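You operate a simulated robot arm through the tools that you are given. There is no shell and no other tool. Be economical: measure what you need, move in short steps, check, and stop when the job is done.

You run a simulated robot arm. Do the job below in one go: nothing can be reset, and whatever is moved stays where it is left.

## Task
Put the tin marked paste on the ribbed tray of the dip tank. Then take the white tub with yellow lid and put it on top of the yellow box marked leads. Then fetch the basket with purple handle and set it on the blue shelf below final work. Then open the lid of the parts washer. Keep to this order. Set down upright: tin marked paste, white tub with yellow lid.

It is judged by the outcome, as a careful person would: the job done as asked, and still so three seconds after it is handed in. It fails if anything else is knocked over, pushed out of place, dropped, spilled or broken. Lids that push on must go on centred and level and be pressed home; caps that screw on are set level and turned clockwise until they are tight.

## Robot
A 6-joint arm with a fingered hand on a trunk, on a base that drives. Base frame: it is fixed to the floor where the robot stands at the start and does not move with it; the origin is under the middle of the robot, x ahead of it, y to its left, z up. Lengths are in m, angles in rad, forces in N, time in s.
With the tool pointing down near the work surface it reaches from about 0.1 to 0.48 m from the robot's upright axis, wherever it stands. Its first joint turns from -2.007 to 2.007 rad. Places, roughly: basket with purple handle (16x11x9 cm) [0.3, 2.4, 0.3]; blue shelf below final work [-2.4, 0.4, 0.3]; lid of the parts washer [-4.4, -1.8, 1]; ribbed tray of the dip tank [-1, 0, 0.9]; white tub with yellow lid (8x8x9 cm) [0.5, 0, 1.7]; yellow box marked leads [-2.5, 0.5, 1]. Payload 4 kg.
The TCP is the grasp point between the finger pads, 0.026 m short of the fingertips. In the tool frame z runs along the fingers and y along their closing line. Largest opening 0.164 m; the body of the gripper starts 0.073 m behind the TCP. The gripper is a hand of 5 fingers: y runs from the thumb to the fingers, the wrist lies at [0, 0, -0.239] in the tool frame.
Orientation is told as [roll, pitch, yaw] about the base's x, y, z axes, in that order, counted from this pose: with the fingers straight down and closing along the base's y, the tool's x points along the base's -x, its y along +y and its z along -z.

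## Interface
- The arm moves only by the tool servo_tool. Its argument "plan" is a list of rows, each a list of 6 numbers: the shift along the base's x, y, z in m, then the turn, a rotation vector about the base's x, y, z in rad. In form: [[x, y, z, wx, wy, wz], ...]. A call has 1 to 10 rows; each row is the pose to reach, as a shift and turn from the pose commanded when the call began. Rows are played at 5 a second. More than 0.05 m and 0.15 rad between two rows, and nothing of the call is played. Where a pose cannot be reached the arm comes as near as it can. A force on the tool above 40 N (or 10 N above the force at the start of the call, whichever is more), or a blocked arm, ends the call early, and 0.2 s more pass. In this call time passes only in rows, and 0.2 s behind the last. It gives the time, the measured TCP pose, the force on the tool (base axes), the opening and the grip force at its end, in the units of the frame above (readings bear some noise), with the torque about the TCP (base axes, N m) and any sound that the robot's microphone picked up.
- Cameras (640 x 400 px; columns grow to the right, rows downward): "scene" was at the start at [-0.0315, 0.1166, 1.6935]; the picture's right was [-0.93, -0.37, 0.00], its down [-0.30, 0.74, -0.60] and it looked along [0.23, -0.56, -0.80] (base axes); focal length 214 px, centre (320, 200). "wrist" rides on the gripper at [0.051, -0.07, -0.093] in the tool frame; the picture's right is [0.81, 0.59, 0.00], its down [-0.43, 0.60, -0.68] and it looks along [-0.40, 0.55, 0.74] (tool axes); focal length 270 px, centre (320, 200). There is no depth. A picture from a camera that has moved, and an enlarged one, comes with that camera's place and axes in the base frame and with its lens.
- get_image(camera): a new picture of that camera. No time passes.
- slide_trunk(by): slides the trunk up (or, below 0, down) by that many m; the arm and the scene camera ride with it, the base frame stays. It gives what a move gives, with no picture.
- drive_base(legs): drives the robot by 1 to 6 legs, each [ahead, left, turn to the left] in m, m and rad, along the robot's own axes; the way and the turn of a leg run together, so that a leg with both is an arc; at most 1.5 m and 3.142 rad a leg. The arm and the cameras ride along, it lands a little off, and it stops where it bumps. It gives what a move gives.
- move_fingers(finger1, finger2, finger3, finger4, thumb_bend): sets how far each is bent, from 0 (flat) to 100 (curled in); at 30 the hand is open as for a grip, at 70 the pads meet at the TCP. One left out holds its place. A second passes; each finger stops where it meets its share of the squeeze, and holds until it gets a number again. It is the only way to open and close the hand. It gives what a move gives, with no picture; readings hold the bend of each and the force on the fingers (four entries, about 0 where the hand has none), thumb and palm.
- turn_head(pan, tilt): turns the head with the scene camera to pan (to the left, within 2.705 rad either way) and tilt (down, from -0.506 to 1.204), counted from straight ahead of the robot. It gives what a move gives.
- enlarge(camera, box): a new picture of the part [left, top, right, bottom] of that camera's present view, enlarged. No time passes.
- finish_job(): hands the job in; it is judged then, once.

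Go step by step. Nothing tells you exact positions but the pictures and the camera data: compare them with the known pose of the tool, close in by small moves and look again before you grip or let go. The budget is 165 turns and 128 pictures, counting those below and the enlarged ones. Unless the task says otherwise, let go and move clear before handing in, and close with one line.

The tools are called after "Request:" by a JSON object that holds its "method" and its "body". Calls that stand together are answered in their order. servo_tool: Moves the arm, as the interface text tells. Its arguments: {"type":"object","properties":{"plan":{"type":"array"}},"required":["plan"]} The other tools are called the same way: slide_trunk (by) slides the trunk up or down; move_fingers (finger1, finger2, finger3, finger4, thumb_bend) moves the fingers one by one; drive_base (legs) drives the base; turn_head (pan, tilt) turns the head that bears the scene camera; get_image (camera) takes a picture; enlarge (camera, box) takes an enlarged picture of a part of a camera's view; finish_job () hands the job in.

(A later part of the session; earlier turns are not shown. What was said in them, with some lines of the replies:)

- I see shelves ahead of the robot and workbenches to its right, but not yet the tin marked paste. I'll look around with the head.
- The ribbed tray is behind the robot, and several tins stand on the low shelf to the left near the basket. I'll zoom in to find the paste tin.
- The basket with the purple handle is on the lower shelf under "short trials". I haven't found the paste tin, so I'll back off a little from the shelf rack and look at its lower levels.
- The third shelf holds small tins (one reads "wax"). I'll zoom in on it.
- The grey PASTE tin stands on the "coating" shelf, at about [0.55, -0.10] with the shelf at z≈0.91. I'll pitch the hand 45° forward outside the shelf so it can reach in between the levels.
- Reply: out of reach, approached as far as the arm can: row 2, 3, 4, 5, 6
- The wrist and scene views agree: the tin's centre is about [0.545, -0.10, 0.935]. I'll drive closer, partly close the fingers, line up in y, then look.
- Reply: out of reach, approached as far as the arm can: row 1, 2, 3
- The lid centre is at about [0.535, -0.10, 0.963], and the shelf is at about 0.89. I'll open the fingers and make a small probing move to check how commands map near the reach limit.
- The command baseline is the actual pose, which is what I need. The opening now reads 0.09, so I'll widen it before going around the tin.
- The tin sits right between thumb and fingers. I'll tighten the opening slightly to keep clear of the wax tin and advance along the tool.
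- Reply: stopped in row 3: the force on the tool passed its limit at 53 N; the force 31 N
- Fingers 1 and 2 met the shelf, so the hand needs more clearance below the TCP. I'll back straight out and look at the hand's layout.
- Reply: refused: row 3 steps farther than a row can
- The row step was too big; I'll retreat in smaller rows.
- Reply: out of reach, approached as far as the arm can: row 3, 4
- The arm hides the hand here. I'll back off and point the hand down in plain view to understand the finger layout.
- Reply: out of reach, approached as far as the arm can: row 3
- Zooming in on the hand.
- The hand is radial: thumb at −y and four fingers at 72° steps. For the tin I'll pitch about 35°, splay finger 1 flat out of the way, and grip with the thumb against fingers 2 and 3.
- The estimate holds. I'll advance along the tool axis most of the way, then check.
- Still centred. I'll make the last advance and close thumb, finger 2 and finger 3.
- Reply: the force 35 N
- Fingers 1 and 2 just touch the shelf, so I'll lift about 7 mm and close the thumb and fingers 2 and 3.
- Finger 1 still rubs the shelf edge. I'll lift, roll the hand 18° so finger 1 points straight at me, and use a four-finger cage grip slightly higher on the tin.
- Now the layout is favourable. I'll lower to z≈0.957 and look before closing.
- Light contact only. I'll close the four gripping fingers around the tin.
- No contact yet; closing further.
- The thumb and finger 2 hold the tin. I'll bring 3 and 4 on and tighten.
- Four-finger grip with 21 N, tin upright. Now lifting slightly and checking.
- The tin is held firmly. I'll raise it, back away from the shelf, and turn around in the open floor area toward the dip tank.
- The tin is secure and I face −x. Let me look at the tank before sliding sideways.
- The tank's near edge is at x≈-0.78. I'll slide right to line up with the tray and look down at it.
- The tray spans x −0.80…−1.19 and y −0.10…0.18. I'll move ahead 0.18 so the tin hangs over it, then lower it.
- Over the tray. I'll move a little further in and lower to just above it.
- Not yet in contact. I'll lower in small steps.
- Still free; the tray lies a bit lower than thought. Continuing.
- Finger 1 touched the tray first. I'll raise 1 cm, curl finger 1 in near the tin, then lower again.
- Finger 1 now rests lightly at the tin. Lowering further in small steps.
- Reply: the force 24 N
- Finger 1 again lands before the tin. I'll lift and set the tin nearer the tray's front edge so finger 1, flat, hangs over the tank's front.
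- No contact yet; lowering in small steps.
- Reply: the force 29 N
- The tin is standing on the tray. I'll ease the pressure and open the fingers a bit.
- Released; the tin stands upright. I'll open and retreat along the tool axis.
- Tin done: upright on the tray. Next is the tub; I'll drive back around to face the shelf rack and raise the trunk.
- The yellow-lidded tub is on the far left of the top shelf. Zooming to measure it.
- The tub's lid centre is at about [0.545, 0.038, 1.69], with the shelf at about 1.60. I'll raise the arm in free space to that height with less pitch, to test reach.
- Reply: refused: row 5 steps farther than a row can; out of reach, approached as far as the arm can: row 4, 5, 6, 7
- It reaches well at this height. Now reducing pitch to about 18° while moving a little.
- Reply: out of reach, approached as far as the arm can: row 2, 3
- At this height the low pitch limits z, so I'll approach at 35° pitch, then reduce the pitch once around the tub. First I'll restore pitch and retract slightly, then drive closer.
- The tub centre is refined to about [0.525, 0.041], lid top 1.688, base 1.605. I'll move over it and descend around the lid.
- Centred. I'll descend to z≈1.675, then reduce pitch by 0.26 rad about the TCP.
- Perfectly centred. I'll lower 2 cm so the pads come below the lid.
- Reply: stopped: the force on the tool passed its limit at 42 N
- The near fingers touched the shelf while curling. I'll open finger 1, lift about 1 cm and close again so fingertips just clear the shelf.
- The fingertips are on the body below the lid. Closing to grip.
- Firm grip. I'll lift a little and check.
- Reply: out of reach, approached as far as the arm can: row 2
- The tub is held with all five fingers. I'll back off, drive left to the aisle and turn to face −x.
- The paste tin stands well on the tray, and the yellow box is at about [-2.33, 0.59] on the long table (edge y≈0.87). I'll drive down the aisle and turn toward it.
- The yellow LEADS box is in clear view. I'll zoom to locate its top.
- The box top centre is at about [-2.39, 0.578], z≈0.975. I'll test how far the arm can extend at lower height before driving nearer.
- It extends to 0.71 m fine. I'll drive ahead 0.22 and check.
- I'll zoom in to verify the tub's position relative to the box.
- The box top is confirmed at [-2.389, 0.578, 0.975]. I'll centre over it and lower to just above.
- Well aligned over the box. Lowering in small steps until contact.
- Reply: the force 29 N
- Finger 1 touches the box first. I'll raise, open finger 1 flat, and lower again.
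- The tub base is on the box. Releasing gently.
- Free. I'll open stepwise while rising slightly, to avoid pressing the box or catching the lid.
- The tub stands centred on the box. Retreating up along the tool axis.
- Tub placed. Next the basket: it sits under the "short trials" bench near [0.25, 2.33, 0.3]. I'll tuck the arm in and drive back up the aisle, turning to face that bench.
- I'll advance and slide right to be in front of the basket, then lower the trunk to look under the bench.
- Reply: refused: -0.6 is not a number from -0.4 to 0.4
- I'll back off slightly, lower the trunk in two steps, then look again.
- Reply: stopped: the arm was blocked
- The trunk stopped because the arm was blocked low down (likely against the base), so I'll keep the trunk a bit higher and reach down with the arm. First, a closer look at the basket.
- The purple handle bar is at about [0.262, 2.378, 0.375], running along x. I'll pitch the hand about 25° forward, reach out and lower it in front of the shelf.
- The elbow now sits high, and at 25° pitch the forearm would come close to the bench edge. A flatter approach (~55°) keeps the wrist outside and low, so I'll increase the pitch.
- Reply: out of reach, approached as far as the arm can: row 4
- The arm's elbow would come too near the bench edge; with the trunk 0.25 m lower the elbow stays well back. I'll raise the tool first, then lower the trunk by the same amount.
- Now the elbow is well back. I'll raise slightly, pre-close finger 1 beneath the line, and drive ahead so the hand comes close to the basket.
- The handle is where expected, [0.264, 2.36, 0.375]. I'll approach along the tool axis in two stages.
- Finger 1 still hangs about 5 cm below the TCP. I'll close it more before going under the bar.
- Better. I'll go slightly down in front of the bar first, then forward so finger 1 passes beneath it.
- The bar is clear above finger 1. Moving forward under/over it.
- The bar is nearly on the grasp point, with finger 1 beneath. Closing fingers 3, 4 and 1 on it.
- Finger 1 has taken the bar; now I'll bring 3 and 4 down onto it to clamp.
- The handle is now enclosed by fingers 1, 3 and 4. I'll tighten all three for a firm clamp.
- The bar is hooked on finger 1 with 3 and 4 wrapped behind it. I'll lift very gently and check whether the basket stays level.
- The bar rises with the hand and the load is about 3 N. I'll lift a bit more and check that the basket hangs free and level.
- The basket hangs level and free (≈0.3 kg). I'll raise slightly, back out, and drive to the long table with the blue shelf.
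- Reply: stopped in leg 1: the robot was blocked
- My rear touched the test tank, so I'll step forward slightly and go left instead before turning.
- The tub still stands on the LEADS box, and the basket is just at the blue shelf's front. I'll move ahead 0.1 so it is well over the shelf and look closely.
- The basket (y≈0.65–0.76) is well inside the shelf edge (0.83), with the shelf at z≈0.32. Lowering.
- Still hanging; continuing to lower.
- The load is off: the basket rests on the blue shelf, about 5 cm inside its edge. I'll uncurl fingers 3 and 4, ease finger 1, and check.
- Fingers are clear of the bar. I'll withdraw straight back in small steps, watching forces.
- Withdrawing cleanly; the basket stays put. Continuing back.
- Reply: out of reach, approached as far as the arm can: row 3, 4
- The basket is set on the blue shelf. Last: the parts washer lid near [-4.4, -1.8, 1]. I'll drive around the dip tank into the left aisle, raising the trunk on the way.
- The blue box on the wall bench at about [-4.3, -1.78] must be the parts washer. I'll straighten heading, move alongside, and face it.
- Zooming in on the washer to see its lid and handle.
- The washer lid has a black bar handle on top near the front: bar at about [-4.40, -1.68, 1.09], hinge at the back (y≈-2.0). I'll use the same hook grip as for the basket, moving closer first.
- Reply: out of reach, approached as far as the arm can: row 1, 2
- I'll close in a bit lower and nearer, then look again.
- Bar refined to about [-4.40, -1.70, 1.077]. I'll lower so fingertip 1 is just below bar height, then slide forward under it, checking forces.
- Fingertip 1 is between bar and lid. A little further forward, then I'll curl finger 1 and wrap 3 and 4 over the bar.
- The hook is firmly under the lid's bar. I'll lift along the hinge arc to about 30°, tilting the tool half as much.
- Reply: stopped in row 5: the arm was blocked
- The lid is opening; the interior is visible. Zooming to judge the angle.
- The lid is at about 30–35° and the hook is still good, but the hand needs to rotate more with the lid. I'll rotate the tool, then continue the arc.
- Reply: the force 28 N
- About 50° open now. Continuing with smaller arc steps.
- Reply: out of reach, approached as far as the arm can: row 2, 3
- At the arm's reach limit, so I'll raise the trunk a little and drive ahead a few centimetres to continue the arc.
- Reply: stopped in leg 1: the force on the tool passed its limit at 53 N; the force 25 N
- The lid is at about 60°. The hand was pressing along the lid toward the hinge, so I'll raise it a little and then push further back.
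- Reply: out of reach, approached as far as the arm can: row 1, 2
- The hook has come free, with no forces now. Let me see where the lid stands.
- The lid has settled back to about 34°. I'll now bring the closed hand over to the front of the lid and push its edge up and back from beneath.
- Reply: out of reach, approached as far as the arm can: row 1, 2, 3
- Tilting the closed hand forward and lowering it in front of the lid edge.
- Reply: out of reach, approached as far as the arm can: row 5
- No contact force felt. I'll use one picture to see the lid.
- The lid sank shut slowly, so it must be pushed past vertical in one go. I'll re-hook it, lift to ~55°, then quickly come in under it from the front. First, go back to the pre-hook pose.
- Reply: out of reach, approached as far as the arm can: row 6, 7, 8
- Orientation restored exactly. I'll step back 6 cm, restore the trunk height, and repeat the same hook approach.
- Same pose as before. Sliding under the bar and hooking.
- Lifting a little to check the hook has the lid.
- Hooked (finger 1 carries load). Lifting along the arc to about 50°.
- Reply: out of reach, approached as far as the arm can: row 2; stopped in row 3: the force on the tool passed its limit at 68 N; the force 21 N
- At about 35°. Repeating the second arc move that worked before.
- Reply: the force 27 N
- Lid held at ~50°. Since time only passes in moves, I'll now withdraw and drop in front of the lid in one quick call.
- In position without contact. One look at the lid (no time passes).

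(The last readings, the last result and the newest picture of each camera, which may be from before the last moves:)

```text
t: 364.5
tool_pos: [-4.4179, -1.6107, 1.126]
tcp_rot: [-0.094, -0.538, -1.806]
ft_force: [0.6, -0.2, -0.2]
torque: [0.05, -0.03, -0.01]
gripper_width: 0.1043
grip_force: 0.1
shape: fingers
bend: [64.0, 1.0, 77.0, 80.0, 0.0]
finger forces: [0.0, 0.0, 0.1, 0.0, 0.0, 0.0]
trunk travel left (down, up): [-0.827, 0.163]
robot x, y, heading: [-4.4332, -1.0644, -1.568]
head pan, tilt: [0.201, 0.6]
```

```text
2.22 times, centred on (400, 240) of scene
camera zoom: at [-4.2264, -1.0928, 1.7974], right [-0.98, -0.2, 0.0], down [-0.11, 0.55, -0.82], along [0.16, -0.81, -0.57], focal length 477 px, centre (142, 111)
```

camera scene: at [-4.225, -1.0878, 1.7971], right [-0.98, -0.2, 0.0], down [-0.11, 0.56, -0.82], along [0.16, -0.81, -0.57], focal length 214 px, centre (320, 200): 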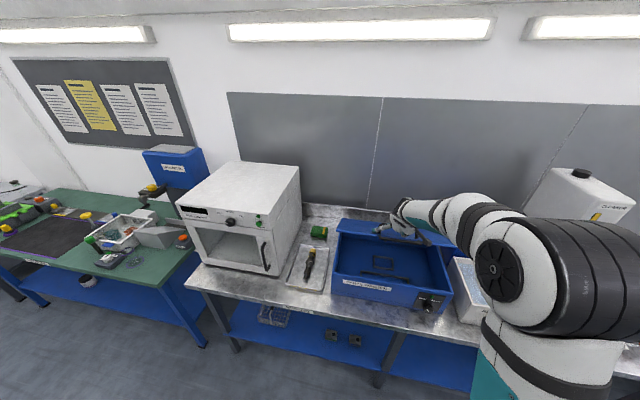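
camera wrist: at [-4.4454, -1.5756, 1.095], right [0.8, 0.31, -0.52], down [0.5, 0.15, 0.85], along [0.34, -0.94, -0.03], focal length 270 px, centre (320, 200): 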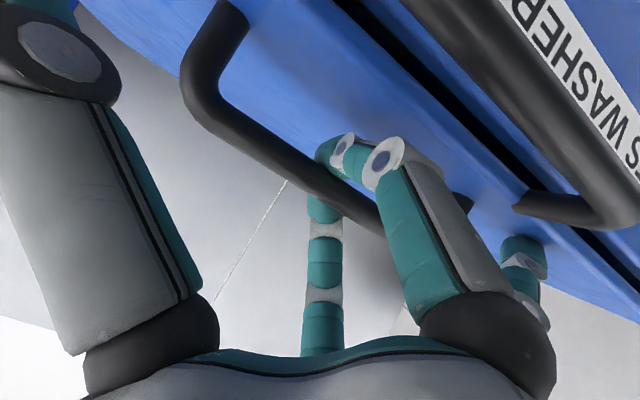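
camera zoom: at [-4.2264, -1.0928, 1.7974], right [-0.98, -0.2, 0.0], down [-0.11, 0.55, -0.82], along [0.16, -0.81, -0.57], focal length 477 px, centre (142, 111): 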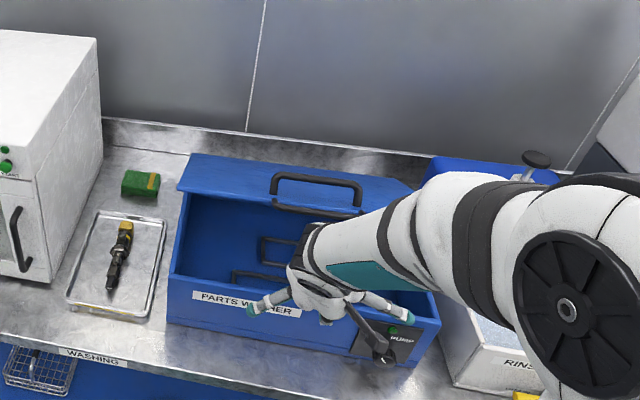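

The lid is still about 28° up with my hand in front and below its edge. Now pushing it up and back along the arc.

Request:
{"method": "servo_tool", "body": {"plan": [[0, -0.04, -0.005, 0, 0, 0], [0, -0.07, 0.015, 0, 0, 0], [0, -0.085, 0.055, 0, 0, 0], [0, -0.11, 0.095, 0, 0, 0], [0, -0.14, 0.132, 0, 0, 0], [0, -0.175, 0.165, 0, 0, 0], [0, -0.215, 0.19, 0, 0, 0], [0, -0.25, 0.205, 0, 0, 0]]}}

```text
t: 366.3
tool_pos: [-4.4185, -1.8619, 1.33]
tcp_rot: [-0.093, -0.539, -1.805]
ft_force: [0.7, -0.5, 0.2]
torque: [0.0, 0.01, 0.0]
gripper_width: 0.1039
grip_force: 0.0
shape: fingers
bend: [64.0, 1.0, 77.0, 80.0, 0.0]
finger forces: [0.1, 0.0, 0.1, 0.0, 0.0, 0.0]
trunk travel left (down, up): [-0.827, 0.163]
robot x, y, heading: [-4.4292, -1.0628, -1.574]
head pan, tilt: [0.201, 0.6]
```

No force remains: either the lid went over, or my hand slipped past it. I'll probe downward: if the lid is open, the hand should enter the box freely.

Request:
{"method": "servo_tool", "body": {"plan": [[0, 0.03, -0.035, 0, 0, 0], [0, 0.06, -0.07, 0, 0, 0], [0, 0.07, -0.115, 0, 0, 0], [0, 0.07, -0.16, 0, 0, 0], [0, 0.07, -0.205, 0, 0, 0], [0, 0.07, -0.235, 0, 0, 0]]}}

```text
t: 367.7
tool_pos: [-4.4158, -1.7876, 1.0975]
tcp_rot: [-0.091, -0.539, -1.806]
ft_force: [0.0, -1.3, -1.0]
torque: [0.01, 0.0, 0.0]
gripper_width: 0.104
grip_force: 0.0
shape: fingers
bend: [74.0, 1.0, 77.0, 80.0, 0.0]
finger forces: [0.1, 0.0, 0.0, 0.0, 0.0, 0.0]
trunk travel left (down, up): [-0.827, 0.163]
robot x, y, heading: [-4.4289, -1.0634, -1.569]
head pan, tilt: [0.201, 0.6]
```

Lowering a little further to settle the question.

Request:
{"method": "servo_tool", "body": {"plan": [[0, 0, -0.02, 0, 0, 0], [0, 0, -0.04, 0, 0, 0]]}}

```text
t: 368.3
tool_pos: [-4.4189, -1.788, 1.0594]
tcp_rot: [-0.093, -0.541, -1.806]
ft_force: [-0.6, 0.2, 0.1]
torque: [-0.02, -0.03, 0.0]
gripper_width: 0.1041
grip_force: 0.0
shape: fingers
bend: [74.0, 1.0, 77.0, 80.0, 0.0]
finger forces: [0.0, 0.1, 0.1, 0.0, 0.0, 0.1]
trunk travel left (down, up): [-0.827, 0.163]
robot x, y, heading: [-4.429, -1.065, -1.569]
head pan, tilt: [0.201, 0.6]
```

Request:
{"method": "servo_tool", "body": {"plan": [[0, 0, -0.02, 0, 0, 0], [0, 0, -0.04, 0, 0, 0]]}}

```text
t: 368.9
tool_pos: [-4.4184, -1.7883, 1.0173]
tcp_rot: [-0.092, -0.54, -1.807]
ft_force: [0.1, -0.7, -0.6]
torque: [0.0, 0.0, -0.02]
gripper_width: 0.1043
grip_force: 0.1
shape: fingers
bend: [74.0, 1.0, 77.0, 80.0, 0.0]
finger forces: [0.0, 0.0, 0.1, 0.0, 0.1, 0.0]
trunk travel left (down, up): [-0.827, 0.163]
robot x, y, heading: [-4.4288, -1.0657, -1.571]
head pan, tilt: [0.201, 0.6]
```

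My hand is freely inside the box, so the lid is up. I'll sweep up and back from inside to push it as far open as it will go.

Request:
{"method": "servo_tool", "body": {"plan": [[0, -0.015, 0.045, 0, 0, 0], [0, -0.03, 0.09, 0, 0, 0], [0, -0.045, 0.135, 0, 0, 0], [0, -0.06, 0.18, 0, 0, 0], [0, -0.08, 0.22, 0, 0, 0], [0, -0.1, 0.25, 0, 0, 0]]}}

Request:
{"method": "drive_base", "body": {"legs": [[0.06, 0, 0]]}}

```text
t: 370.3
tool_pos: [-4.4193, -1.8902, 1.2687]
tcp_rot: [-0.094, -0.537, -1.806]
ft_force: [0.3, 0.1, -0.1]
torque: [0.0, -0.03, 0.01]
gripper_width: 0.1039
grip_force: 0.0
shape: fingers
bend: [74.0, 1.0, 77.0, 80.0, 0.0]
finger forces: [0.1, 0.1, 0.0, 0.1, 0.0, 0.0]
trunk travel left (down, up): [-0.827, 0.163]
robot x, y, heading: [-4.4293, -1.0635, -1.57]
head pan, tilt: [0.201, 0.6]
```

```text
t: 371.3
tool_pos: [-4.4184, -1.9513, 1.2683]
tcp_rot: [-0.094, -0.537, -1.806]
ft_force: [-0.5, -0.3, 0.5]
torque: [0.04, 0.04, -0.01]
gripper_width: 0.1042
grip_force: 0.2
shape: fingers
bend: [74.0, 1.0, 77.0, 80.0, 0.0]
finger forces: [0.0, 0.0, 0.0, 0.0, 0.1, 0.1]
trunk travel left (down, up): [-0.827, 0.163]
robot x, y, heading: [-4.427, -1.1219, -1.566]
head pan, tilt: [0.201, 0.6]
```

The lid is beyond my reach even at y≈-1.96: it is past vertical and staying there. I'll withdraw straight back and verify with my last picture.

Request:
{"method": "drive_base", "body": {"legs": [[-0.25, 0, 0], [-0.1, 0, 0]]}}

Request:
{"method": "get_image", "body": {"camera": "scene"}}

```text
t: 373.9
tool_pos: [-4.4192, -1.5979, 1.2688]
tcp_rot: [-0.093, -0.538, -1.807]
ft_force: [0.3, 0.9, 0.4]
torque: [0.04, -0.02, -0.01]
gripper_width: 0.1042
grip_force: 0.0
shape: fingers
bend: [74.0, 1.0, 77.0, 80.0, 0.0]
finger forces: [0.0, 0.1, 0.0, 0.1, 0.0, 0.0]
trunk travel left (down, up): [-0.827, 0.163]
robot x, y, heading: [-4.4301, -0.7739, -1.567]
head pan, tilt: [0.201, 0.6]
```

```text
0 pictures are left
camera scene: at [-4.2269, -0.7989, 1.7974], right [-0.98, -0.2, 0.0], down [-0.11, 0.55, -0.83], along [0.16, -0.81, -0.56], focal length 214 px, centre (320, 200)
```

scene: 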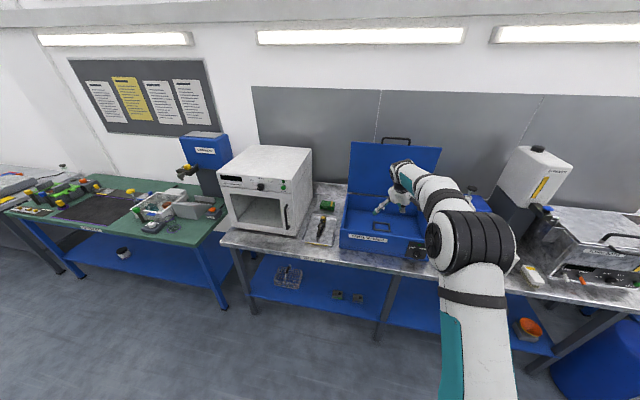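

The lid stands fully open against the back, and the hand is clear of the box. I'll back off slightly more and hand in.

Request:
{"method": "drive_base", "body": {"legs": [[-0.1, 0, 0]]}}

Request:
{"method": "finish_job", "body": {}}

```text
t: 375.0
tool_pos: [-4.4192, -1.4989, 1.2689]
tcp_rot: [-0.094, -0.543, -1.807]
ft_force: [1.1, 1.4, 0.6]
torque: [0.01, 0.0, -0.01]
gripper_width: 0.1042
grip_force: 0.0
shape: fingers
bend: [74.0, 1.0, 77.0, 80.0, 0.0]
finger forces: [0.1, 0.0, 0.1, 0.0, 0.0, 0.0]
trunk travel left (down, up): [-0.827, 0.163]
robot x, y, heading: [-4.4365, -0.6732, -1.57]
head pan, tilt: [0.201, 0.6]
```

```text
The job is handed in.
```

All four parts are done, in the order asked: the paste tin is upright on the ribbed tray, the tub is upright on the LEADS box, the purple-handled basket is on the blue shelf, and the parts washer lid is open; on the way the base bumped the test tank once while backing up, and the washer lid sank shut once before the second try held.
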